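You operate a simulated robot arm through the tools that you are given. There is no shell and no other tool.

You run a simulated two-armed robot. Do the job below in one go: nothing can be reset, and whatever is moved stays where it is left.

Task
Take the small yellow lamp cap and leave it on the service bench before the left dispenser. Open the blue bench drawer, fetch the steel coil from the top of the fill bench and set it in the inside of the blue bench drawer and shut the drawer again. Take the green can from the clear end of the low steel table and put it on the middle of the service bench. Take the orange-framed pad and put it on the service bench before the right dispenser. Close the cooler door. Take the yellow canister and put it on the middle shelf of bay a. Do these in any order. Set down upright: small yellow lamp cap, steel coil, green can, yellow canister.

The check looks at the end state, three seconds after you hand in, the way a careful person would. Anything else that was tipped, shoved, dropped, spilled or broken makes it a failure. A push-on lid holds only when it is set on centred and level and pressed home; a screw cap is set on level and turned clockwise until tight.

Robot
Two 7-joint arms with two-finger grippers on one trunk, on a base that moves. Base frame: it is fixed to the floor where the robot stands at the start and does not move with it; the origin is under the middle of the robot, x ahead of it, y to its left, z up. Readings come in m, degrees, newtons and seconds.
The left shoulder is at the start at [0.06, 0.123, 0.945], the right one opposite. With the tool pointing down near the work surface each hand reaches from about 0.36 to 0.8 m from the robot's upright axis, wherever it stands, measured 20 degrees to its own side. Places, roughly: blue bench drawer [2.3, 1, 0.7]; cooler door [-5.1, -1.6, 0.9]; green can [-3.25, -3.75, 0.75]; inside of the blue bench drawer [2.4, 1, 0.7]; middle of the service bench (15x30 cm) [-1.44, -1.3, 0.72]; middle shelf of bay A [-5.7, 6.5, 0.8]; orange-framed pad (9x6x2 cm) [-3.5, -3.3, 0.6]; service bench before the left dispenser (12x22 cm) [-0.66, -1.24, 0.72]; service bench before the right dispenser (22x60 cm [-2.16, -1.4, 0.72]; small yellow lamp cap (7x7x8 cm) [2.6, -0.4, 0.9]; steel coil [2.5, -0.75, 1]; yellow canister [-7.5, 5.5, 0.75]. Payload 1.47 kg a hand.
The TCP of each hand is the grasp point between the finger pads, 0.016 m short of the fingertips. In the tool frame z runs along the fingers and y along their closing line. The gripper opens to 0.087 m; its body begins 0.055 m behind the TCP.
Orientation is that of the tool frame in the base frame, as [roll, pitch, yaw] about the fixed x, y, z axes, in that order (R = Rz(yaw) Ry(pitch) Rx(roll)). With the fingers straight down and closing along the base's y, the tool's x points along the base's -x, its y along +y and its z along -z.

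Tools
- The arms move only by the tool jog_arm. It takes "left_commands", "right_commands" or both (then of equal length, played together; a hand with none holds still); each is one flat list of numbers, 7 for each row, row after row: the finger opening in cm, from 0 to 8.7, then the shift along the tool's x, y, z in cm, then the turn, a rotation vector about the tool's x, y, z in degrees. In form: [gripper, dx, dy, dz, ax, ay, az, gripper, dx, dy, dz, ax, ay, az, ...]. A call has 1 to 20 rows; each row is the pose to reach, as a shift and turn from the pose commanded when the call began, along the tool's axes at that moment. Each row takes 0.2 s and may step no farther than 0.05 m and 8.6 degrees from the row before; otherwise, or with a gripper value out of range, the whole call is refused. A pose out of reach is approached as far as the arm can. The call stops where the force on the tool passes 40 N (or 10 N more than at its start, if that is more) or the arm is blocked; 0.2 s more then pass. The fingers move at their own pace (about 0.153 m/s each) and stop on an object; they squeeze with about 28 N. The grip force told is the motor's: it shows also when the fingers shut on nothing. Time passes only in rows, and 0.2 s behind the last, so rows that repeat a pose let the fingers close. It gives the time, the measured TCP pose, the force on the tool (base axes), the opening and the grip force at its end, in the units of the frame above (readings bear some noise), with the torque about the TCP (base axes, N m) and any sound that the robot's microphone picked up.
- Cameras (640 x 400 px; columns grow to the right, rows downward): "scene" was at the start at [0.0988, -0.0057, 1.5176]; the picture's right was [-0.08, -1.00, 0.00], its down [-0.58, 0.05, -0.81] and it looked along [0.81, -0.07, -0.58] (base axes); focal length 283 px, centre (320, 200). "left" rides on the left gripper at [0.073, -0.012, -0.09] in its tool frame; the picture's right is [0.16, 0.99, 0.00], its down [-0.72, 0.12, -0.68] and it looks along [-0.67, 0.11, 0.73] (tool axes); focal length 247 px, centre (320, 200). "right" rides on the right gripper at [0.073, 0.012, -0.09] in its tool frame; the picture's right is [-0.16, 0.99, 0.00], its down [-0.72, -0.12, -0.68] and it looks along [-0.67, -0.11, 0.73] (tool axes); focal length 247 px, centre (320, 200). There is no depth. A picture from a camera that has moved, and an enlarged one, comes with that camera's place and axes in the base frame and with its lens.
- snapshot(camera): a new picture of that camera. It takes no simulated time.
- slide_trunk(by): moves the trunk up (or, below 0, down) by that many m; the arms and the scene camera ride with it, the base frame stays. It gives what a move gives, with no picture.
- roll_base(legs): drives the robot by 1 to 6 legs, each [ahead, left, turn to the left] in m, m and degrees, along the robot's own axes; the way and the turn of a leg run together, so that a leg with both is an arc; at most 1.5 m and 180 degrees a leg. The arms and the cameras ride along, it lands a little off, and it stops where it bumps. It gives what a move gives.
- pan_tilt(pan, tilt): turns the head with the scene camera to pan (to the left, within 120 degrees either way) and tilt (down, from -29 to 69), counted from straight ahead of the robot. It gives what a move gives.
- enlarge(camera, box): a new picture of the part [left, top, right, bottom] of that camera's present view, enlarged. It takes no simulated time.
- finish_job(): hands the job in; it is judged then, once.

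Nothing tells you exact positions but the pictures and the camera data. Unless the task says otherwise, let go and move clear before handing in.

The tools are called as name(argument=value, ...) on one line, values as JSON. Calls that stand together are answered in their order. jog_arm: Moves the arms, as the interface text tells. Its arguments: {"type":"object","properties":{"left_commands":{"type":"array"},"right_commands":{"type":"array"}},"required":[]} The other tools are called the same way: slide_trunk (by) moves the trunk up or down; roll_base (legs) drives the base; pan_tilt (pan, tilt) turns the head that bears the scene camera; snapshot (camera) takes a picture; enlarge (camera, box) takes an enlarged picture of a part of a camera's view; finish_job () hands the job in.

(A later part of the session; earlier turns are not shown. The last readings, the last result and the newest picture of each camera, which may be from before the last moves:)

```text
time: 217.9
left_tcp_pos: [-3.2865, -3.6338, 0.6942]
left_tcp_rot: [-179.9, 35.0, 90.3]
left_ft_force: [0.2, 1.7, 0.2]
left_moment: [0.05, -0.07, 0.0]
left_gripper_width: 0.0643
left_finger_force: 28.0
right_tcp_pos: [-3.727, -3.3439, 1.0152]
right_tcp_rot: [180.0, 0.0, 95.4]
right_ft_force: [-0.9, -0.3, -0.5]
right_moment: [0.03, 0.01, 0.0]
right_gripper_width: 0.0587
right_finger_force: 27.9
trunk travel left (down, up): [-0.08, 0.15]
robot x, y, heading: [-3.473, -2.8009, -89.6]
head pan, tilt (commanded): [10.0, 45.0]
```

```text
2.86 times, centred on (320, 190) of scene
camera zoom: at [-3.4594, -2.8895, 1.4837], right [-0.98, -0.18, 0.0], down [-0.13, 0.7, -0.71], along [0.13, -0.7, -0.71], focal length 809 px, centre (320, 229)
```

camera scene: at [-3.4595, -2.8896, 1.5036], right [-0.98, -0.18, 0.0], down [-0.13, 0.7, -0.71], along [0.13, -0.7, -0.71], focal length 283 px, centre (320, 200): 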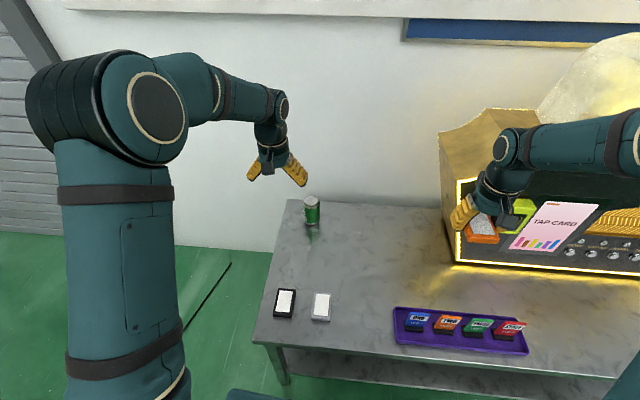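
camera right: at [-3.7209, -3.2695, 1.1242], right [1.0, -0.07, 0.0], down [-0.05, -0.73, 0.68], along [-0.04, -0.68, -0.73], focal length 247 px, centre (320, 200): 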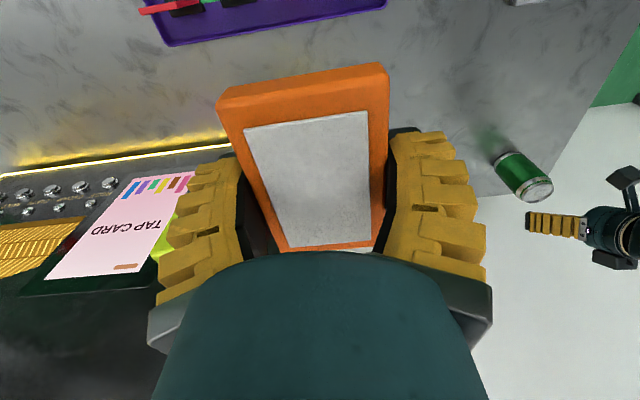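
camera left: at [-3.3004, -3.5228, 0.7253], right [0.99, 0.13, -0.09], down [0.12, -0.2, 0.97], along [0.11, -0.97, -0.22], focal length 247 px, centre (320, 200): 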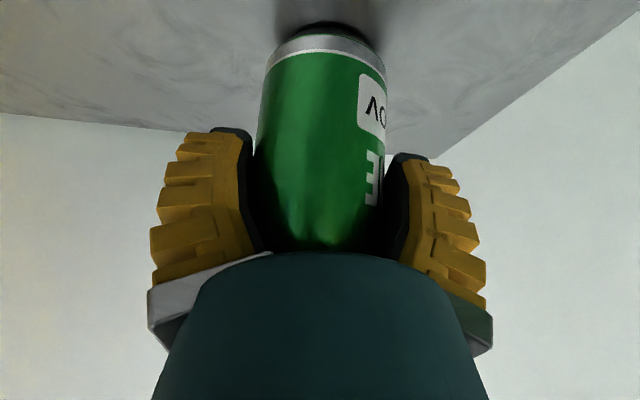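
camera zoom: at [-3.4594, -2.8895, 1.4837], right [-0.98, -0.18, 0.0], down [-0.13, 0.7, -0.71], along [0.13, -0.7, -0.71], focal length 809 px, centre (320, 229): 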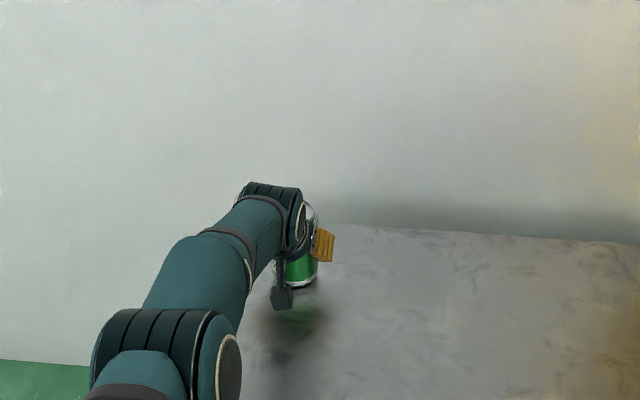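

The can is held at 64 mm and upright. I'll lift it straight up, then draw it back toward me.

slide_trunk(by=0.04)

jog_arm(left_commands=[4, -1.7, 0, -2.5, 0, 0, 0, 4, -3.4, 0, -5, 0, 0, 0, 4, -5.2, 0, -7.4, 0, 0, 0, 4, -6.9, 0, -9.8, 0, 0, 0, 4, -6.9, 0, -13, 0, 0, 0, 4, -6.9, 0, -16.5, 0, 0, 0, 4, -6.9, 0, -20, 0, 0, 0, 4, -6.9, 0, -24, 0, 0, 0, 4, -6.9, 0, -24, 0, 0, 0])

snapshot(camera="left")

snapshot(camera="scene")

```text
time: 218.8
left_tcp_pos: [-3.2888, -3.6351, 0.7323]
left_tcp_rot: [-180.0, 34.9, 90.3]
left_ft_force: [-0.3, -0.5, -4.5]
left_moment: [0.0, 0.02, -0.03]
left_gripper_width: 0.0641
left_finger_force: 28.0
right_tcp_pos: [-3.7263, -3.344, 1.0554]
right_tcp_rot: [-180.0, 0.0, 95.4]
right_ft_force: [0.1, 0.4, -0.2]
right_moment: [0.03, -0.02, 0.0]
right_gripper_width: 0.0587
right_finger_force: 27.8
trunk travel left (down, up): [-0.12, 0.11]
robot x, y, heading: [-3.4685, -2.8036, -89.9]
head pan, tilt (commanded): [10.0, 45.0]
```

```text
time: 220.8
left_tcp_pos: [-3.2875, -3.5541, 0.968]
left_tcp_rot: [179.9, 34.9, 90.3]
left_ft_force: [0.2, -0.3, -4.0]
left_moment: [0.03, 0.02, -0.03]
left_gripper_width: 0.0638
left_finger_force: 27.9
right_tcp_pos: [-3.7261, -3.3452, 1.0539]
right_tcp_rot: [179.9, 0.0, 95.5]
right_ft_force: [0.3, -0.3, -0.6]
right_moment: [0.01, -0.01, 0.01]
right_gripper_width: 0.0588
right_finger_force: 28.0
trunk travel left (down, up): [-0.12, 0.11]
robot x, y, heading: [-3.4774, -2.7991, -89.7]
head pan, tilt (commanded): [10.0, 45.0]
```

```text
taken
camera left: at [-3.3001, -3.4422, 1.0012], right [0.99, 0.13, -0.09], down [0.12, -0.2, 0.97], along [0.11, -0.97, -0.22], focal length 247 px, centre (320, 200)
```

left: 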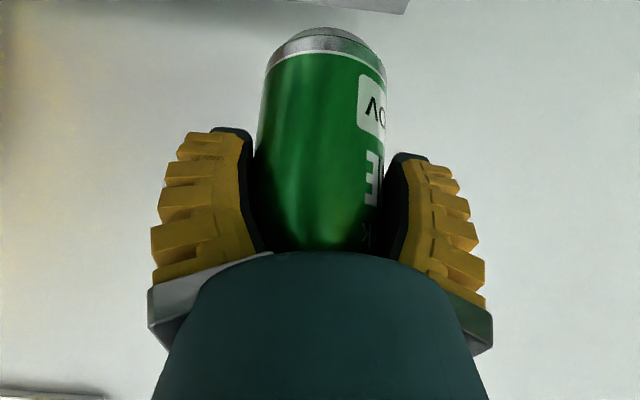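

```text
taken
camera scene: at [-3.4593, -2.8909, 1.5235], right [-0.98, -0.18, 0.0], down [-0.13, 0.7, -0.71], along [0.13, -0.69, -0.71], focal length 283 px, centre (320, 200)
```

scene: 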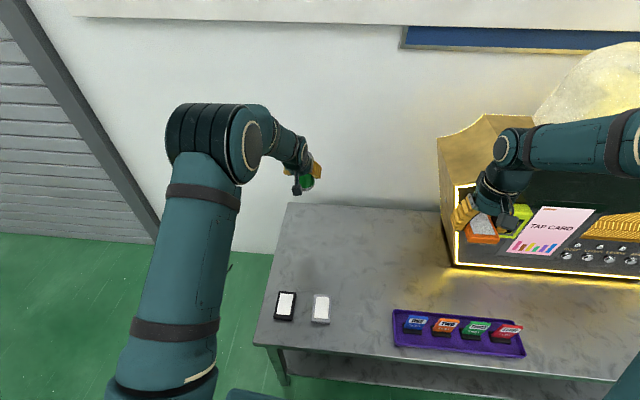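

The can hangs upright in the left hand and the pad sits in the right. I'll draw the left hand in and retrace my way back to the service bench.

jog_arm(left_commands=[4, 2.9, 0, -2, 0, 0, 0, 4, 5.8, 0, -4, 0, 0, 0, 4, 8.7, 0, -6, 0, 0, 0, 4, 11.5, 0, -8, 0, 0, 0, 4, 11.5, 0, -8, 0, 0, 0])

roll_base(legs=[[-1.1, 0.43, 0], [0, 0, -90], [-0.19, -0.77, 0], [-0.41, -0.28, 0], [-0.7, -0.1, 0]])

pan_tilt(pan=60, tilt=35)

snapshot(camera="scene")

snapshot(camera="left")

snapshot(camera="right")

```text
time: 221.9
left_tcp_pos: [-3.2883, -3.4134, 0.9679]
left_tcp_rot: [-180.0, 35.1, 90.3]
left_ft_force: [-0.1, 0.7, -3.0]
left_moment: [0.02, 0.01, -0.03]
left_gripper_width: 0.0635
left_finger_force: 28.3
right_tcp_pos: [-3.726, -3.3443, 1.0548]
right_tcp_rot: [179.9, 0.0, 95.3]
right_ft_force: [-0.7, -0.1, -0.3]
right_moment: [0.01, -0.01, -0.01]
right_gripper_width: 0.0587
right_finger_force: 27.8
trunk travel left (down, up): [-0.12, 0.11]
robot x, y, heading: [-3.4746, -2.8012, -89.5]
head pan, tilt (commanded): [10.0, 45.0]
```

```text
time: 244.7
left_tcp_pos: [-2.3652, -0.7219, 0.9691]
left_tcp_rot: [-179.9, 35.0, 1.1]
left_ft_force: [0.1, 0.8, -3.8]
left_moment: [0.02, -0.06, 0.03]
left_gripper_width: 0.0618
left_finger_force: 27.5
right_tcp_pos: [-2.3038, -0.2827, 1.0543]
right_tcp_rot: [180.0, 0.0, 6.2]
right_ft_force: [0.3, 0.7, -0.7]
right_moment: [0.0, -0.02, 0.05]
right_gripper_width: 0.0592
right_finger_force: 28.1
trunk travel left (down, up): [-0.12, 0.11]
robot x, y, heading: [-1.7556, -0.5254, -179.2]
head pan, tilt (commanded): [10.0, 45.0]
```

```text
time: 245.9
left_tcp_pos: [-2.3673, -0.7232, 0.9681]
left_tcp_rot: [180.0, 35.0, 1.2]
left_ft_force: [0.3, 1.0, -3.9]
left_moment: [-0.01, -0.07, -0.01]
left_gripper_width: 0.0616
left_finger_force: 28.1
right_tcp_pos: [-2.3033, -0.2833, 1.0537]
right_tcp_rot: [179.9, 0.0, 6.2]
right_ft_force: [-0.4, 0.7, -0.8]
right_moment: [0.02, 0.0, 0.02]
right_gripper_width: 0.0586
right_finger_force: 27.9
trunk travel left (down, up): [-0.12, 0.11]
robot x, y, heading: [-1.7591, -0.527, -178.7]
head pan, tilt (commanded): [60.0, 35.0]
```

```text
taken
camera scene: at [-1.8087, -0.6023, 1.5384], right [-0.87, 0.48, 0.0], down [0.28, 0.5, -0.82], along [-0.4, -0.72, -0.57], focal length 283 px, centre (320, 200)
```

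scene: 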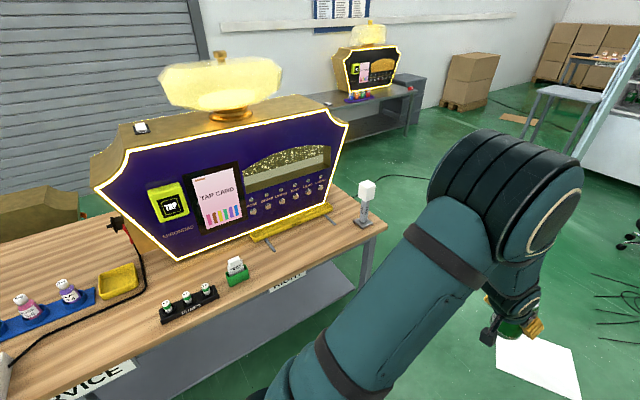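

```text
taken
camera left: at [-2.2561, -0.7082, 1.0007], right [0.15, -0.98, -0.09], down [-0.2, -0.12, 0.97], along [-0.97, -0.13, -0.22], focal length 247 px, centre (320, 200)
```

left: 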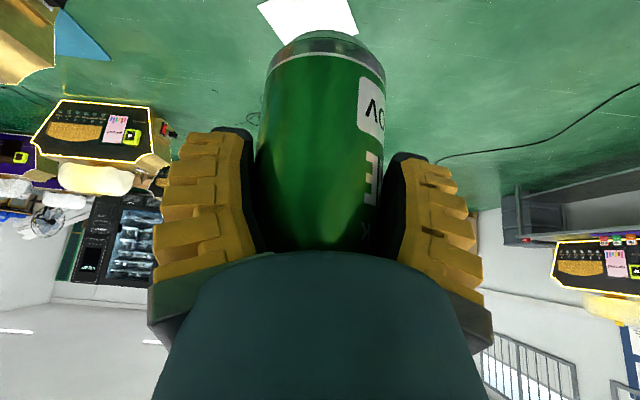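

```text
taken
camera right: at [-2.2291, -0.287, 1.144], right [-0.05, -1.0, 0.0], down [-0.73, 0.04, 0.68], along [-0.68, 0.03, -0.73], focal length 247 px, centre (320, 200)
```

right: 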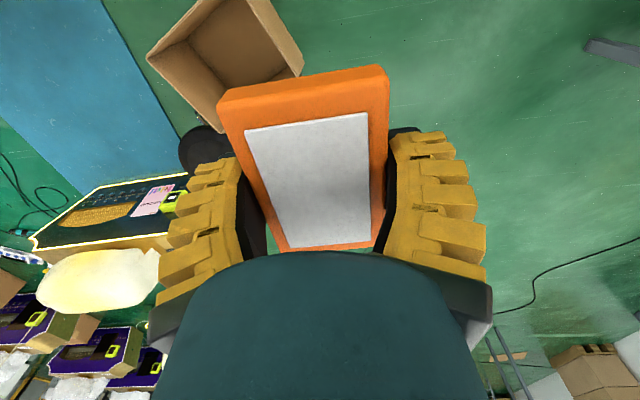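

Both items made the trip. The bench middle is free around [-1.45, -1.295] between the power strip and the fuse strip, and the right space is free around [-2.17, -1.40]. I'll turn to face the bench.

roll_base(legs=[[0, 0, 88.8], [0.08, 0.1, 0]])

pan_tilt(pan=10, tilt=50)

snapshot(camera="scene")

snapshot(camera="left")

snapshot(camera="right")

```text
time: 251.2
left_tcp_pos: [-1.4644, -1.2144, 0.968]
left_tcp_rot: [-180.0, 34.9, 90.8]
left_ft_force: [0.7, 0.8, -2.8]
left_moment: [0.02, 0.01, 0.01]
left_gripper_width: 0.061
left_finger_force: 28.6
right_tcp_pos: [-1.9023, -1.1488, 1.0534]
right_tcp_rot: [179.9, 0.0, 95.7]
right_ft_force: [0.0, -0.9, -0.8]
right_moment: [0.03, 0.02, -0.01]
right_gripper_width: 0.0587
right_finger_force: 28.8
trunk travel left (down, up): [-0.12, 0.11]
robot x, y, heading: [-1.6552, -0.6034, -89.4]
head pan, tilt (commanded): [60.0, 35.0]
```

```text
time: 252.4
left_tcp_pos: [-1.4639, -1.2141, 0.9684]
left_tcp_rot: [-180.0, 35.0, 90.7]
left_ft_force: [0.1, 0.3, -3.7]
left_moment: [0.02, 0.0, 0.03]
left_gripper_width: 0.061
left_finger_force: 27.6
right_tcp_pos: [-1.9026, -1.1491, 1.0551]
right_tcp_rot: [179.9, 0.0, 95.8]
right_ft_force: [0.0, -0.3, -0.5]
right_moment: [0.01, -0.03, 0.0]
right_gripper_width: 0.0587
right_finger_force: 28.4
trunk travel left (down, up): [-0.12, 0.11]
robot x, y, heading: [-1.6554, -0.6031, -89.2]
head pan, tilt (commanded): [10.0, 50.0]
```

```text
taken
camera scene: at [-1.6406, -0.6887, 1.5167], right [-0.98, -0.19, 0.0], down [-0.14, 0.75, -0.64], along [0.12, -0.63, -0.77], focal length 283 px, centre (320, 200)
```

scene: 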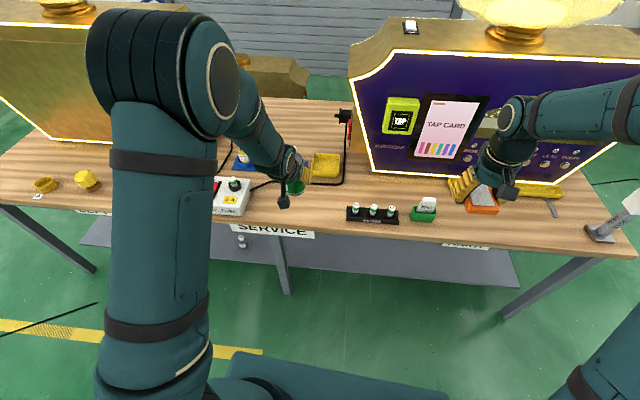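

```text
taken
camera left: at [-1.478, -1.1033, 1.0007], right [0.99, 0.14, -0.09], down [0.12, -0.2, 0.97], along [0.12, -0.97, -0.22], focal length 247 px, centre (320, 200)
```

left: 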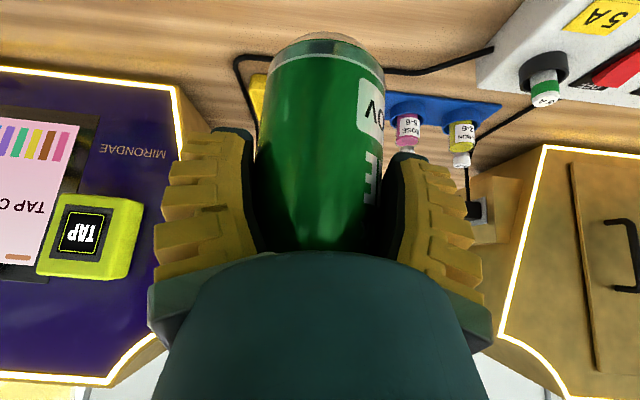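

```text
taken
camera right: at [-1.8981, -1.0751, 1.1441], right [1.0, -0.06, 0.0], down [-0.04, -0.73, 0.68], along [-0.04, -0.68, -0.73], focal length 247 px, centre (320, 200)
```

right: 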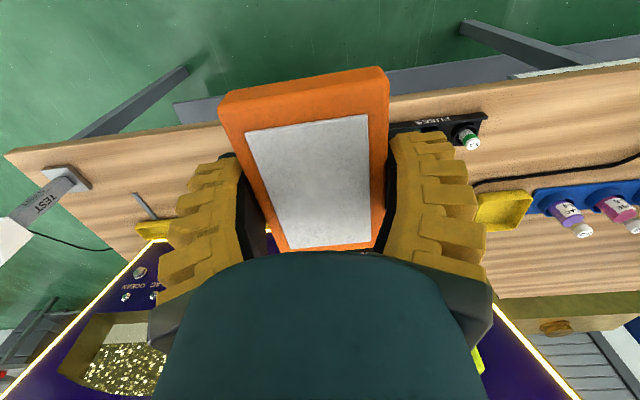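

I'll look closely at the can's tilt and at the free spot below it.

enlarge(camera="scene", box=[200, 130, 400, 255])

enlarge(camera="scene", box=[380, 110, 640, 270])

```text
3.20 times, centred on (300, 192) of scene
camera zoom: at [-1.6406, -0.6887, 1.5167], right [-0.98, -0.19, 0.0], down [-0.14, 0.75, -0.64], along [0.12, -0.63, -0.77], focal length 906 px, centre (384, 224)
```

zoom: 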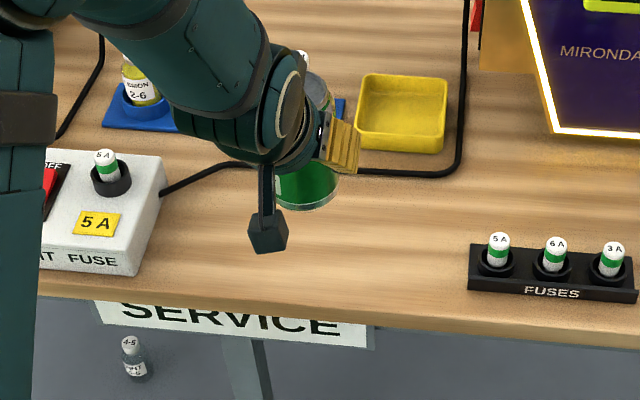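

```text
2.46 times, centred on (510, 190) of scene
camera zoom: at [-1.6406, -0.6887, 1.5167], right [-0.98, -0.19, 0.0], down [-0.14, 0.75, -0.64], along [0.12, -0.63, -0.77], focal length 697 px, centre (-148, 225)
```

zoom: 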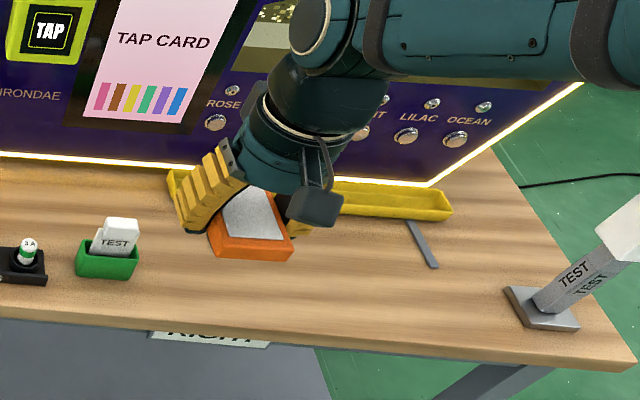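

The spot at [-1.445, -1.295] is clear. The can seems to have swung about 4–5° in the grip (bottom forward), so I'll turn the hand back by 4° as I bring it over the spot and lower it.

jog_arm(left_commands=[4, -2, 0.6, 1.5, 0, 1, 0, 4, -4, 1.3, 3, 0, 2, 0, 4, -6.2, 1.9, 4.4, 0, 4, 0, 4, -3.9, 1.9, 7.7, 0, 4, 0, 4, -1.6, 1.9, 11, 0, 4, 0, 4, 0.1, 1.9, 13.4, 0, 4, 0, 4, 0.1, 1.9, 13.4, 0, 4, 0])

snapshot(camera="left")

enlarge(camera="scene", box=[200, 130, 400, 255])

snapshot(camera="right")

```text
time: 254.0
left_tcp_pos: [-1.4436, -1.2903, 0.8583]
left_tcp_rot: [-179.9, 31.0, 90.8]
left_ft_force: [-0.2, 0.1, -3.4]
left_moment: [0.0, -0.03, 0.02]
left_gripper_width: 0.0608
left_finger_force: 27.6
right_tcp_pos: [-1.9035, -1.1485, 1.055]
right_tcp_rot: [180.0, 0.0, 95.8]
right_ft_force: [-0.9, -0.3, -0.7]
right_moment: [0.0, 0.0, 0.02]
right_gripper_width: 0.0586
right_finger_force: 28.6
trunk travel left (down, up): [-0.12, 0.11]
robot x, y, heading: [-1.6535, -0.6064, -89.2]
head pan, tilt (commanded): [10.0, 50.0]
```

```text
taken
camera left: at [-1.4577, -1.1819, 0.8976], right [0.99, 0.15, -0.08], down [0.12, -0.27, 0.96], along [0.12, -0.95, -0.28], focal length 247 px, centre (320, 200)
```

left: 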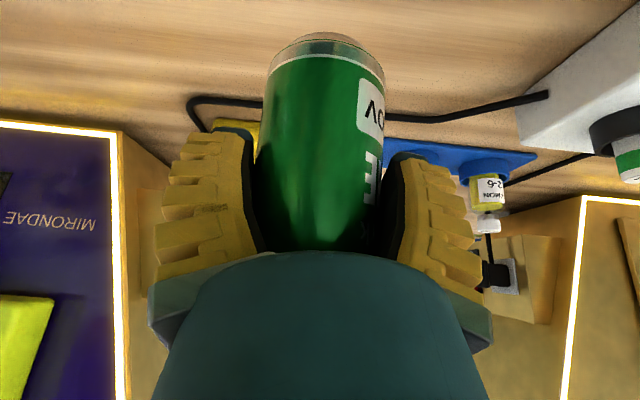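

```text
3.20 times, centred on (300, 192) of scene
camera zoom: at [-1.6407, -0.6884, 1.5168], right [-0.98, -0.19, 0.0], down [-0.14, 0.75, -0.64], along [0.12, -0.63, -0.77], focal length 906 px, centre (384, 224)
```

zoom: 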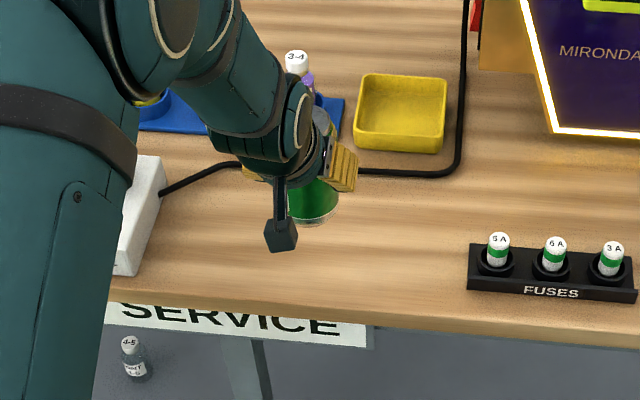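

```text
taken
camera right: at [-1.8982, -1.0749, 1.1442], right [1.0, -0.06, 0.0], down [-0.04, -0.73, 0.68], along [-0.04, -0.68, -0.73], focal length 247 px, centre (320, 200)
```

right: 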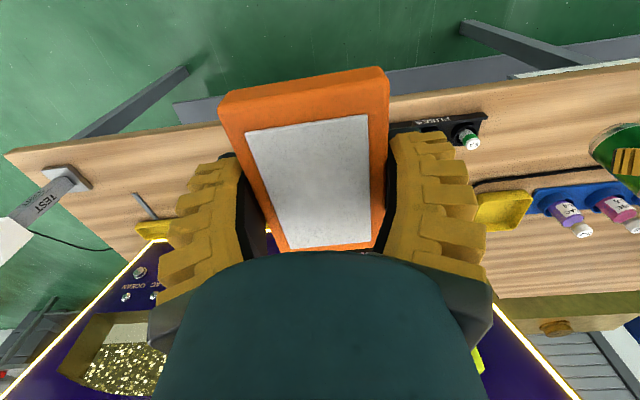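

I'll lower the can 4.5 cm more, then feel for the bench in small steps.

jog_arm(left_commands=[4, 0.8, 0, 1.3, 0, 0, 0, 4, 1.55, 0, 2.6, 0, 0, 0, 4, 2.3, 0, 3.85, 0, 0, 0, 4, 2.3, 0, 3.85, 0, 0, 0])

jog_arm(left_commands=[4, 0.15, 0, 0.26, 0, 0, 0, 4, 0.31, 0, 0.51, 0, 0, 0, 4, 0.31, 0, 0.51, 0, 0, 0])

enlarge(camera="scene", box=[200, 130, 400, 255])

```text
time: 255.0
left_tcp_pos: [-1.4444, -1.2885, 0.8128]
left_tcp_rot: [180.0, 30.8, 90.6]
left_ft_force: [-0.5, -0.3, -4.2]
left_moment: [0.02, -0.02, 0.01]
left_gripper_width: 0.0606
left_finger_force: 28.4
right_tcp_pos: [-1.9021, -1.1484, 1.0549]
right_tcp_rot: [-180.0, 0.0, 95.8]
right_ft_force: [-0.1, 0.4, -1.1]
right_moment: [0.0, -0.01, 0.01]
right_gripper_width: 0.059
right_finger_force: 27.9
trunk travel left (down, up): [-0.12, 0.11]
robot x, y, heading: [-1.6565, -0.6053, -89.1]
head pan, tilt (commanded): [10.0, 50.0]
```

```text
time: 255.8
left_tcp_pos: [-1.4441, -1.2896, 0.8065]
left_tcp_rot: [179.9, 31.1, 90.9]
left_ft_force: [-0.1, 0.0, -3.2]
left_moment: [0.06, -0.02, 0.0]
left_gripper_width: 0.0607
left_finger_force: 27.8
right_tcp_pos: [-1.9019, -1.1486, 1.0548]
right_tcp_rot: [-180.0, 0.0, 95.8]
right_ft_force: [0.2, -0.5, 0.0]
right_moment: [0.02, 0.05, -0.05]
right_gripper_width: 0.0589
right_finger_force: 28.3
trunk travel left (down, up): [-0.12, 0.11]
robot x, y, heading: [-1.6572, -0.5999, -89.1]
head pan, tilt (commanded): [10.0, 50.0]
```

```text
3.20 times, centred on (300, 192) of scene
camera zoom: at [-1.6406, -0.6887, 1.5167], right [-0.98, -0.19, 0.0], down [-0.14, 0.75, -0.64], along [0.12, -0.63, -0.77], focal length 906 px, centre (384, 224)
```

zoom: 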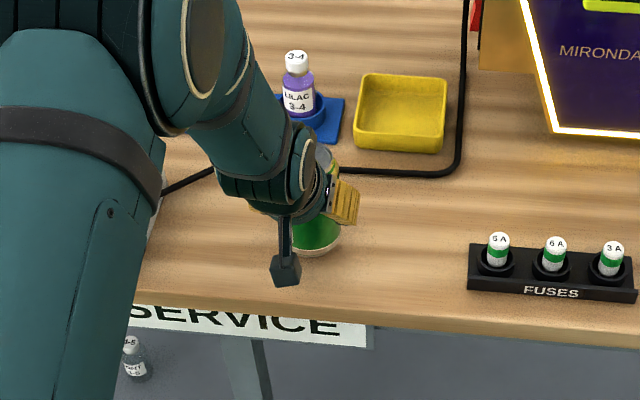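

jog_arm(left_commands=[4, 0.15, 0, 0.26, 0, 0, 0, 4, 0.31, 0, 0.51, 0, 0, 0, 4, 0.31, 0, 0.51, 0, 0, 0])

```text
time: 256.6
left_tcp_pos: [-1.4444, -1.2906, 0.8005]
left_tcp_rot: [180.0, 31.0, 90.8]
left_ft_force: [-0.3, 0.1, -3.1]
left_moment: [0.06, 0.04, -0.01]
left_gripper_width: 0.0603
left_finger_force: 28.2
right_tcp_pos: [-1.9035, -1.1481, 1.0547]
right_tcp_rot: [-180.0, 0.0, 95.9]
right_ft_force: [0.0, -0.1, 0.7]
right_moment: [0.03, 0.01, 0.01]
right_gripper_width: 0.0587
right_finger_force: 28.1
trunk travel left (down, up): [-0.12, 0.11]
robot x, y, heading: [-1.6591, -0.6031, -89.4]
head pan, tilt (commanded): [10.0, 50.0]
```

jog_arm(left_commands=[4, 0.15, 0, 0.26, 0, 0, 0, 4, 0.31, 0, 0.51, 0, 0, 0, 4, 0.31, 0, 0.51, 0, 0, 0])

```text
time: 257.4
left_tcp_pos: [-1.4444, -1.2898, 0.7969]
left_tcp_rot: [180.0, 31.1, 90.6]
left_ft_force: [0.6, 1.1, 7.4]
left_moment: [-0.17, -0.04, 0.0]
left_gripper_width: 0.0609
left_finger_force: 27.7
right_tcp_pos: [-1.9022, -1.1467, 1.0545]
right_tcp_rot: [-179.9, 0.1, 95.9]
right_ft_force: [-0.3, 0.4, -0.1]
right_moment: [-0.01, 0.01, 0.01]
right_gripper_width: 0.0591
right_finger_force: 27.7
trunk travel left (down, up): [-0.12, 0.11]
robot x, y, heading: [-1.6588, -0.6046, -89.2]
head pan, tilt (commanded): [10.0, 50.0]
```

The can is on the bench (about 10 N). I'll open the fingers and withdraw up and back along the hand's axis.

jog_arm(left_commands=[4, -0.05, 0, -0.1, 0, 0, 0, 6.3, -0.05, 0, -0.1, 0, 0, 0, 7, -0.05, 0, -0.1, 0, 0, 0, 8, -0.05, 0, -0.1, 0, 0, 0, 8.7, -0.05, 0, -0.1, 0, 0, 0, 8.7, -0.05, 0, -0.1, 0, 0, 0])

snapshot(camera="left")

```text
time: 258.8
left_tcp_pos: [-1.4438, -1.291, 0.7973]
left_tcp_rot: [-180.0, 31.0, 90.6]
left_ft_force: [1.0, -0.1, 0.2]
left_moment: [0.01, 0.01, -0.01]
left_gripper_width: 0.0871
left_finger_force: 0.1
right_tcp_pos: [-1.9041, -1.1486, 1.0538]
right_tcp_rot: [-179.9, 0.0, 95.8]
right_ft_force: [0.2, -0.6, -0.6]
right_moment: [0.02, -0.03, 0.0]
right_gripper_width: 0.0587
right_finger_force: 27.3
trunk travel left (down, up): [-0.12, 0.11]
robot x, y, heading: [-1.6551, -0.5998, -89.1]
head pan, tilt (commanded): [10.0, 50.0]
```

```text
taken
camera left: at [-1.4579, -1.1813, 0.8365], right [0.99, 0.15, -0.08], down [0.12, -0.27, 0.96], along [0.12, -0.95, -0.28], focal length 247 px, centre (320, 200)
```

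left: 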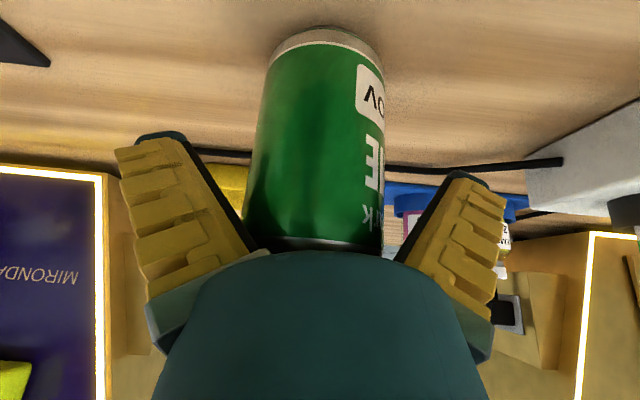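

The can stands on its own between the open fingers. I'll withdraw along the hand's axis and check.

jog_arm(left_commands=[8.7, 0, 0, -2, 0, 0, 0, 8.7, 0, 0, -5, 0, 0, 0, 8.7, 0, 0, -9, 0, 0, 0, 8.7, 0, 0, -13, 0, 0, 0, 8.7, 0, 0, -17, 0, 0, 0, 8.7, 0, 0, -21, 0, 0, 0, 8.7, 0, 0, -21, 0, 0, 0])

snapshot(camera="left")

enlarge(camera="scene", box=[200, 130, 400, 255])

```text
time: 260.4
left_tcp_pos: [-1.4452, -1.1809, 0.9779]
left_tcp_rot: [-180.0, 31.0, 90.8]
left_ft_force: [0.2, -1.1, -0.9]
left_moment: [0.05, 0.01, 0.0]
left_gripper_width: 0.087
left_finger_force: 0.0
right_tcp_pos: [-1.903, -1.1499, 1.0551]
right_tcp_rot: [180.0, -0.1, 95.8]
right_ft_force: [-0.5, 0.3, 0.1]
right_moment: [0.01, -0.02, 0.01]
right_gripper_width: 0.059
right_finger_force: 27.8
trunk travel left (down, up): [-0.12, 0.11]
robot x, y, heading: [-1.6539, -0.6039, -89.0]
head pan, tilt (commanded): [10.0, 50.0]
```

```text
taken
camera left: at [-1.4591, -1.0725, 1.0178], right [0.99, 0.15, -0.08], down [0.12, -0.27, 0.96], along [0.12, -0.95, -0.28], focal length 247 px, centre (320, 200)
```

left: 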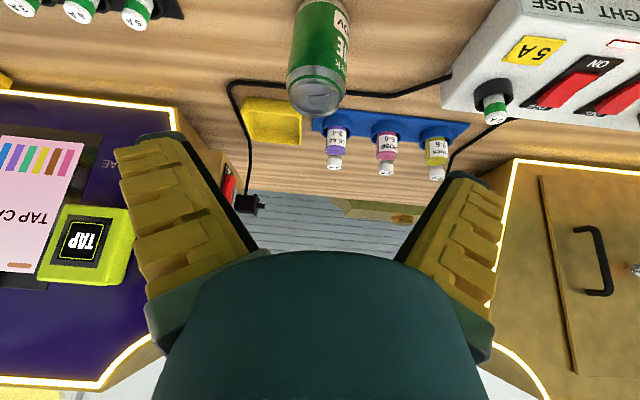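

```text
3.20 times, centred on (300, 192) of scene
camera zoom: at [-1.6406, -0.6892, 1.5166], right [-0.98, -0.19, 0.0], down [-0.14, 0.75, -0.64], along [0.12, -0.63, -0.77], focal length 906 px, centre (384, 224)
```

zoom: 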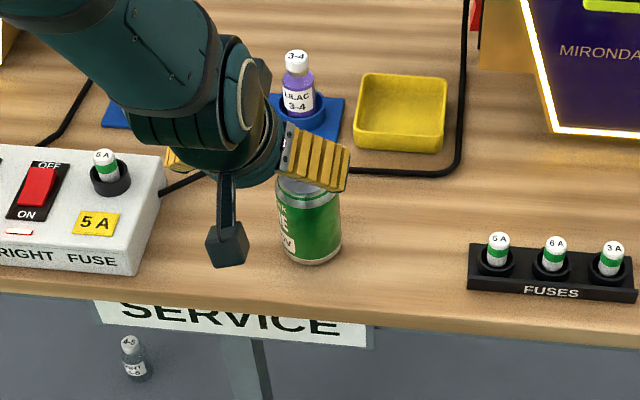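

The can stands upright at about [-1.45, -1.30]. Next I straighten the left hand up out of the way and shift right to set down the pad.

jog_arm(left_commands=[8.7, -1, 0, -1.7, 0, 7.7, 0, 8.7, -2, 0, -3.4, 0, 15.5, 0, 8.7, -3, 0, -5.1, 0, 23.2, 0, 8.7, -4.1, 0, -6.9, 0, 31, 0, 8.7, -4.1, 0, -6.9, 0, 31, 0])

roll_base(legs=[[0, -0.28, -1], [0.17, 0, 0]])

pan_tilt(pan=-10, tilt=50)

snapshot(camera="scene")

snapshot(camera="right")

```text
time: 261.6
left_tcp_pos: [-1.4458, -1.1816, 1.0571]
left_tcp_rot: [-180.0, -0.1, 90.7]
left_ft_force: [0.1, 0.2, 0.1]
left_moment: [0.02, 0.0, 0.03]
left_gripper_width: 0.087
left_finger_force: 0.2
right_tcp_pos: [-1.903, -1.1496, 1.0551]
right_tcp_rot: [-179.9, 0.0, 95.8]
right_ft_force: [-0.4, 0.3, 0.5]
right_moment: [0.0, -0.01, 0.03]
right_gripper_width: 0.0586
right_finger_force: 28.0
trunk travel left (down, up): [-0.12, 0.11]
robot x, y, heading: [-1.6561, -0.605, -89.4]
head pan, tilt (commanded): [10.0, 50.0]
```

```text
time: 265.7
left_tcp_pos: [-1.7314, -1.354, 1.0564]
left_tcp_rot: [180.0, -0.1, 90.0]
left_ft_force: [0.2, -0.2, -0.7]
left_moment: [0.05, 0.01, 0.01]
left_gripper_width: 0.0871
left_finger_force: 0.0
right_tcp_pos: [-2.1883, -1.3161, 1.0545]
right_tcp_rot: [-180.0, 0.1, 94.9]
right_ft_force: [-0.5, -0.8, -0.2]
right_moment: [0.03, 0.02, -0.01]
right_gripper_width: 0.0588
right_finger_force: 27.5
trunk travel left (down, up): [-0.12, 0.11]
robot x, y, heading: [-1.9353, -0.7757, -89.8]
head pan, tilt (commanded): [10.0, 50.0]
```

```text
time: 266.5
left_tcp_pos: [-1.7329, -1.354, 1.0569]
left_tcp_rot: [-179.9, -0.1, 89.9]
left_ft_force: [0.0, 0.4, 0.1]
left_moment: [0.0, 0.02, 0.0]
left_gripper_width: 0.0871
left_finger_force: 0.1
right_tcp_pos: [-2.1896, -1.3136, 1.0554]
right_tcp_rot: [-180.0, 0.0, 95.1]
right_ft_force: [0.4, 0.6, -0.2]
right_moment: [-0.04, 0.06, 0.02]
right_gripper_width: 0.0587
right_finger_force: 28.1
trunk travel left (down, up): [-0.12, 0.11]
robot x, y, heading: [-1.9358, -0.7713, -90.0]
head pan, tilt (commanded): [-10.0, 50.0]
```

```text
taken
camera scene: at [-1.9474, -0.8578, 1.5168], right [-0.98, 0.17, 0.0], down [0.13, 0.75, -0.64], along [-0.11, -0.63, -0.77], focal length 283 px, centre (320, 200)
```

scene: 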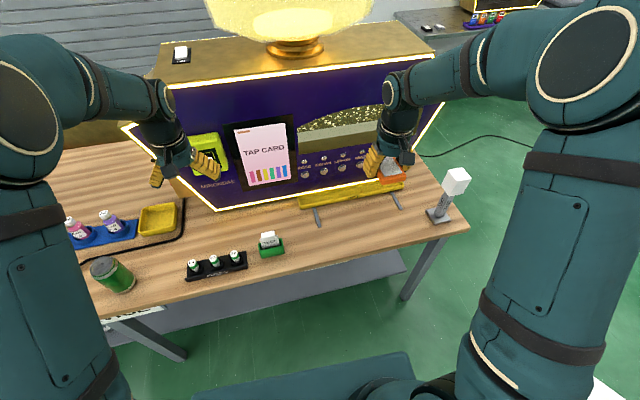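

```text
taken
camera right: at [-2.1834, -1.2407, 1.1442], right [1.0, -0.07, 0.0], down [-0.05, -0.73, 0.68], along [-0.05, -0.68, -0.73], focal length 247 px, centre (320, 200)
```

right: 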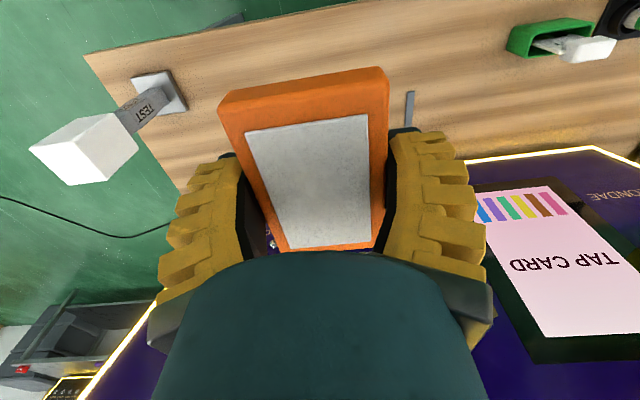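

Free space before the right dispenser runs from the bench edge (y≈-1.27) to the gold rail (y≈-1.47), with two thin prongs at x≈-2.04 and -2.34. I'll bring the pad over [-2.17, -1.38] between them and lower it.

jog_arm(right_commands=[3, -2.3, 0.5, 3, 0, 0, 0, 3, -4.6, 0.9, 6.5, 0, 0, 0, 3, -6.8, 1.4, 10, 0, 0, 0, 3, -6.8, 1.4, 14.5, 0, 0, 0, 3, -6.8, 1.4, 19, 0, 0, 0, 3, -6.8, 1.4, 23.5, 0, 0, 0, 3, -6.8, 1.4, 27, 0, 0, 0, 3, -6.8, 1.4, 27, 0, 0, 0])

snapshot(camera="right")

enlarge(camera="scene", box=[230, 130, 490, 290])

```text
time: 268.3
left_tcp_pos: [-1.7324, -1.3539, 1.0568]
left_tcp_rot: [180.0, -0.1, 89.9]
left_ft_force: [0.0, 1.1, -0.7]
left_moment: [-0.01, 0.01, 0.01]
left_gripper_width: 0.0871
left_finger_force: 0.1
right_tcp_pos: [-2.1704, -1.3807, 0.7836]
right_tcp_rot: [180.0, 0.2, 95.0]
right_ft_force: [0.8, -0.1, -0.7]
right_moment: [-0.02, -0.02, -0.02]
right_gripper_width: 0.0588
right_finger_force: 28.2
trunk travel left (down, up): [-0.12, 0.11]
robot x, y, heading: [-1.9326, -0.7712, -90.1]
head pan, tilt (commanded): [-10.0, 50.0]
```

```text
taken
camera right: at [-2.164, -1.3075, 0.8739], right [1.0, -0.07, 0.0], down [-0.05, -0.73, 0.68], along [-0.05, -0.68, -0.73], focal length 247 px, centre (320, 200)
```

right: 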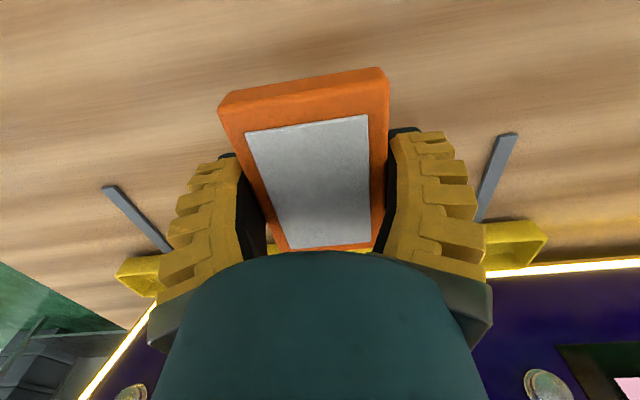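

```text
2.46 times, centred on (360, 210) of scene
camera zoom: at [-1.9474, -0.8573, 1.5168], right [-0.98, 0.17, 0.0], down [0.13, 0.75, -0.64], along [-0.11, -0.63, -0.77], focal length 697 px, centre (222, 175)
```

zoom: 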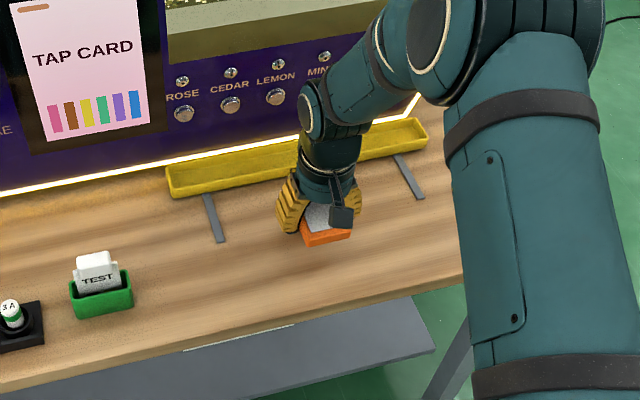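

The pad is between the prongs with clear bench all round. I'll lower to just above the surface and then feel.

jog_arm(right_commands=[3, 0, 0, 0.9, 0, 0, 0, 3, 0, 0, 1.8, 0, 0, 0, 3, 0, 0, 2.7, 0, 0, 0, 3, 0, 0, 2.7, 0, 0, 0])

jog_arm(right_commands=[3, 0, 0, 0.3, 0, 0, 0, 3, 0, 0, 0.6, 0, 0, 0, 3, 0, 0, 0.6, 0, 0, 0])

```text
time: 269.3
left_tcp_pos: [-1.7319, -1.3525, 1.0577]
left_tcp_rot: [180.0, 0.0, 89.9]
left_ft_force: [-0.8, 0.1, 0.3]
left_moment: [0.0, -0.03, 0.03]
left_gripper_width: 0.0872
left_finger_force: 0.1
right_tcp_pos: [-2.1693, -1.3807, 0.7588]
right_tcp_rot: [-180.0, 0.1, 95.0]
right_ft_force: [0.2, 0.2, 0.0]
right_moment: [-0.04, -0.01, -0.02]
right_gripper_width: 0.0587
right_finger_force: 27.7
trunk travel left (down, up): [-0.12, 0.11]
robot x, y, heading: [-1.9391, -0.7717, -90.2]
head pan, tilt (commanded): [-10.0, 50.0]
```

```text
time: 270.1
left_tcp_pos: [-1.7306, -1.355, 1.0572]
left_tcp_rot: [180.0, 0.0, 89.9]
left_ft_force: [0.6, 0.5, 0.4]
left_moment: [-0.01, 0.0, -0.03]
left_gripper_width: 0.0871
left_finger_force: 0.1
right_tcp_pos: [-2.1692, -1.3806, 0.7507]
right_tcp_rot: [-179.9, 0.0, 95.0]
right_ft_force: [0.9, 0.4, -1.0]
right_moment: [-0.02, -0.01, -0.02]
right_gripper_width: 0.059
right_finger_force: 27.8
trunk travel left (down, up): [-0.12, 0.11]
robot x, y, heading: [-1.9344, -0.7751, -89.9]
head pan, tilt (commanded): [-10.0, 50.0]
```

jog_arm(right_commands=[3, 0, 0, 0.25, 0, 0, 0, 3, 0, 0, 0.5, 0, 0, 0, 3, 0, 0, 0.5, 0, 0, 0])

```text
time: 270.9
left_tcp_pos: [-1.7313, -1.3539, 1.0574]
left_tcp_rot: [180.0, 0.0, 89.9]
left_ft_force: [0.1, 0.3, -1.0]
left_moment: [0.03, 0.02, 0.0]
left_gripper_width: 0.0871
left_finger_force: 0.1
right_tcp_pos: [-2.1692, -1.3817, 0.7477]
right_tcp_rot: [180.0, -0.1, 95.0]
right_ft_force: [0.2, -0.6, 0.3]
right_moment: [0.0, -0.01, 0.0]
right_gripper_width: 0.0586
right_finger_force: 27.6
trunk travel left (down, up): [-0.12, 0.11]
robot x, y, heading: [-1.9372, -0.7741, -89.7]
head pan, tilt (commanded): [-10.0, 50.0]
```

jog_arm(right_commands=[3, 0, 0, 0.25, 0, 0, 0, 3, 0, 0, 0.5, 0, 0, 0, 3, 0, 0, 0.5, 0, 0, 0])

```text
time: 271.7
left_tcp_pos: [-1.732, -1.3545, 1.0573]
left_tcp_rot: [-180.0, 0.0, 89.9]
left_ft_force: [-0.1, -0.3, 0.3]
left_moment: [-0.01, -0.03, -0.02]
left_gripper_width: 0.0871
left_finger_force: 0.1
right_tcp_pos: [-2.17, -1.3795, 0.7411]
right_tcp_rot: [-180.0, 0.0, 95.0]
right_ft_force: [0.2, -1.0, -0.6]
right_moment: [0.03, -0.02, 0.0]
right_gripper_width: 0.0589
right_finger_force: 27.9
trunk travel left (down, up): [-0.12, 0.11]
robot x, y, heading: [-1.936, -0.7737, -89.7]
head pan, tilt (commanded): [-10.0, 50.0]
```

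jog_arm(right_commands=[3, 0, 0, 0.25, 0, 0, 0, 3, 0, 0, 0.5, 0, 0, 0, 3, 0, 0, 0.5, 0, 0, 0])

snapshot(camera="right")

```text
time: 272.5
left_tcp_pos: [-1.7307, -1.3543, 1.0571]
left_tcp_rot: [179.9, 0.0, 89.9]
left_ft_force: [-0.9, 0.1, 0.6]
left_moment: [-0.01, -0.02, 0.01]
left_gripper_width: 0.0872
left_finger_force: 0.0
right_tcp_pos: [-2.1693, -1.3813, 0.7372]
right_tcp_rot: [-179.9, 0.0, 95.1]
right_ft_force: [0.5, -0.3, 0.1]
right_moment: [0.02, -0.02, 0.02]
right_gripper_width: 0.0588
right_finger_force: 28.3
trunk travel left (down, up): [-0.12, 0.11]
robot x, y, heading: [-1.9358, -0.7741, -89.9]
head pan, tilt (commanded): [-10.0, 50.0]
```

```text
taken
camera right: at [-2.1636, -1.3075, 0.8262], right [1.0, -0.07, 0.0], down [-0.05, -0.73, 0.68], along [-0.05, -0.68, -0.73], focal length 247 px, centre (320, 200)
```

right: 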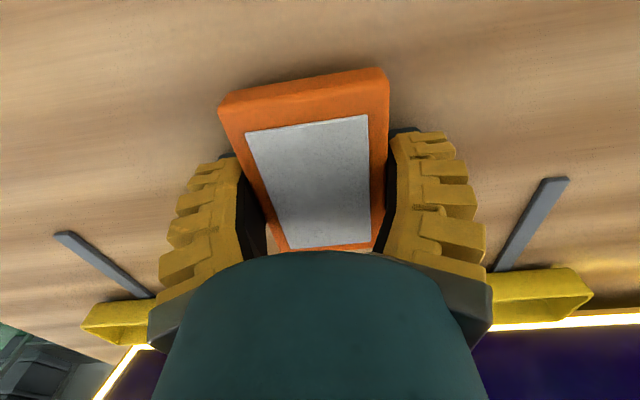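

jog_arm(right_commands=[3, 0, 0, 0.2, 0, 0, 0, 3, 0, 0, 0.4, 0, 0, 0, 3, 0, 0, 0.4, 0, 0, 0])

```text
time: 273.3
left_tcp_pos: [-1.7311, -1.352, 1.0575]
left_tcp_rot: [-179.9, 0.1, 89.9]
left_ft_force: [0.0, 0.5, -0.3]
left_moment: [-0.02, 0.0, 0.0]
left_gripper_width: 0.0866
left_finger_force: 0.0
right_tcp_pos: [-2.169, -1.3822, 0.7341]
right_tcp_rot: [180.0, 0.1, 95.1]
right_ft_force: [-0.3, 2.1, 13.9]
right_moment: [0.04, -0.07, 0.05]
right_gripper_width: 0.059
right_finger_force: 27.9
trunk travel left (down, up): [-0.12, 0.11]
robot x, y, heading: [-1.9367, -0.7755, -89.9]
head pan, tilt (commanded): [-10.0, 50.0]
```

The pad is down (14 N). I'll ease off slightly, open and rise.

jog_arm(right_commands=[3, 0, 0, -0.15, 0, 0, 0, 6.2, 0, 0, -0.15, 0, 0, 0, 7, 0, 0, -0.15, 0, 0, 0, 8.2, 0, 0, -0.15, 0, 0, 0, 8.2, 0, 0, -0.15, 0, 0, 0, 8.2, 0, 0, -2, 0, 0, 0, 8.2, 0, 0, -6, 0, 0, 0, 8.2, 0, 0, -10, 0, 0, 0, 8.2, 0, 0, -15, 0, 0, 0, 8.2, 0, 0, -20, 0, 0, 0, 8.2, 0, 0, -25, 0, 0, 0, 8.2, 0, 0, -30, 0, 0, 0, 8.2, 0, 0, -30, 0, 0, 0])

snapshot(camera="right")

snapshot(camera="scene")

```text
time: 276.1
left_tcp_pos: [-1.7318, -1.354, 1.0563]
left_tcp_rot: [-179.9, -0.2, 89.9]
left_ft_force: [0.3, -0.5, 0.1]
left_moment: [0.0, 0.03, -0.01]
left_gripper_width: 0.0869
left_finger_force: 0.0
right_tcp_pos: [-2.169, -1.3811, 1.0337]
right_tcp_rot: [-180.0, 0.0, 95.1]
right_ft_force: [-0.6, 0.5, -0.3]
right_moment: [0.0, 0.02, 0.01]
right_gripper_width: 0.0835
right_finger_force: 0.7
trunk travel left (down, up): [-0.12, 0.11]
robot x, y, heading: [-1.9364, -0.7743, -89.9]
head pan, tilt (commanded): [-10.0, 50.0]
```

```text
taken
camera right: at [-2.1626, -1.3075, 1.1226], right [1.0, -0.07, 0.0], down [-0.05, -0.73, 0.68], along [-0.05, -0.68, -0.73], focal length 247 px, centre (320, 200)
```

right: 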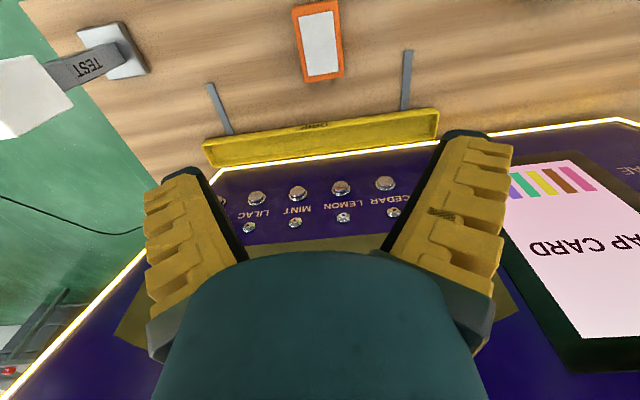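

```text
taken
camera scene: at [-1.9475, -0.8583, 1.5167], right [-0.98, 0.17, 0.0], down [0.13, 0.75, -0.64], along [-0.11, -0.63, -0.77], focal length 283 px, centre (320, 200)
```

scene: 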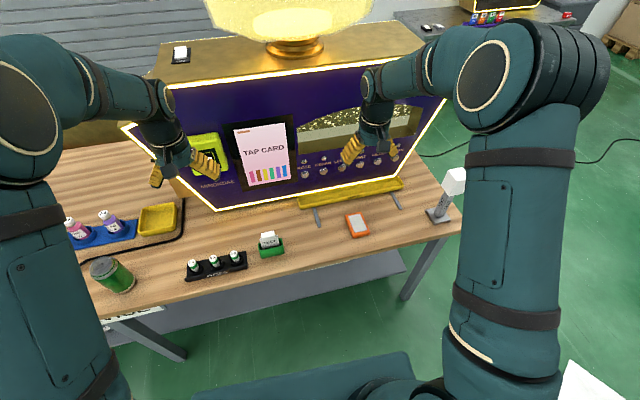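

The pad lies flat before the right dispenser, the can and cap still stand. Now I drive toward the cooler, passing the bench corner the same way as before.

roll_base(legs=[[-0.15, 0, 0], [0, 0, -90], [0.5, 0.05, 0], [0.41, 0.26, 0], [0.44, 0.57, 0], [0.3, 0.1, 0]])

pan_tilt(pan=0, tilt=25)

snapshot(camera="scene")

```text
time: 293.2
left_tcp_pos: [-4.1734, -1.8083, 1.0569]
left_tcp_rot: [-180.0, -0.1, 0.1]
left_ft_force: [0.6, 0.6, 0.4]
left_moment: [-0.01, 0.01, 0.0]
left_gripper_width: 0.087
left_finger_force: 0.1
right_tcp_pos: [-4.1995, -1.3708, 1.032]
right_tcp_rot: [-179.9, -0.1, 5.2]
right_ft_force: [0.6, -0.3, -0.2]
right_moment: [-0.02, 0.01, 0.03]
right_gripper_width: 0.0831
right_finger_force: 1.0
trunk travel left (down, up): [-0.12, 0.11]
robot x, y, heading: [-3.5931, -1.6043, 179.8]
head pan, tilt (commanded): [-10.0, 50.0]
```

```text
time: 294.1
left_tcp_pos: [-4.1733, -1.8076, 1.0567]
left_tcp_rot: [180.0, 0.0, 0.0]
left_ft_force: [0.1, -0.5, -0.1]
left_moment: [0.0, 0.01, 0.02]
left_gripper_width: 0.0869
left_finger_force: 0.2
right_tcp_pos: [-4.1992, -1.3697, 1.0321]
right_tcp_rot: [180.0, 0.0, 5.1]
right_ft_force: [-0.2, -0.1, -0.7]
right_moment: [0.01, -0.02, 0.0]
right_gripper_width: 0.0834
right_finger_force: 0.9
trunk travel left (down, up): [-0.12, 0.11]
robot x, y, heading: [-3.5915, -1.6026, 180.0]
head pan, tilt (commanded): [0.0, 25.0]
```

```text
taken
camera scene: at [-3.693, -1.6019, 1.5542], right [0.0, 1.0, 0.0], down [0.42, 0.0, -0.91], along [-0.91, 0.0, -0.42], focal length 283 px, centre (320, 200)
```

scene: 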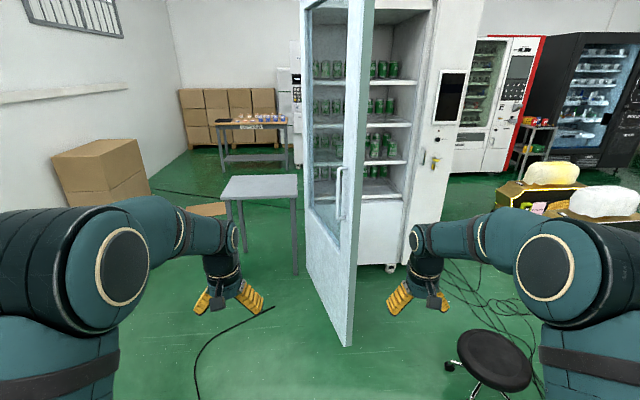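

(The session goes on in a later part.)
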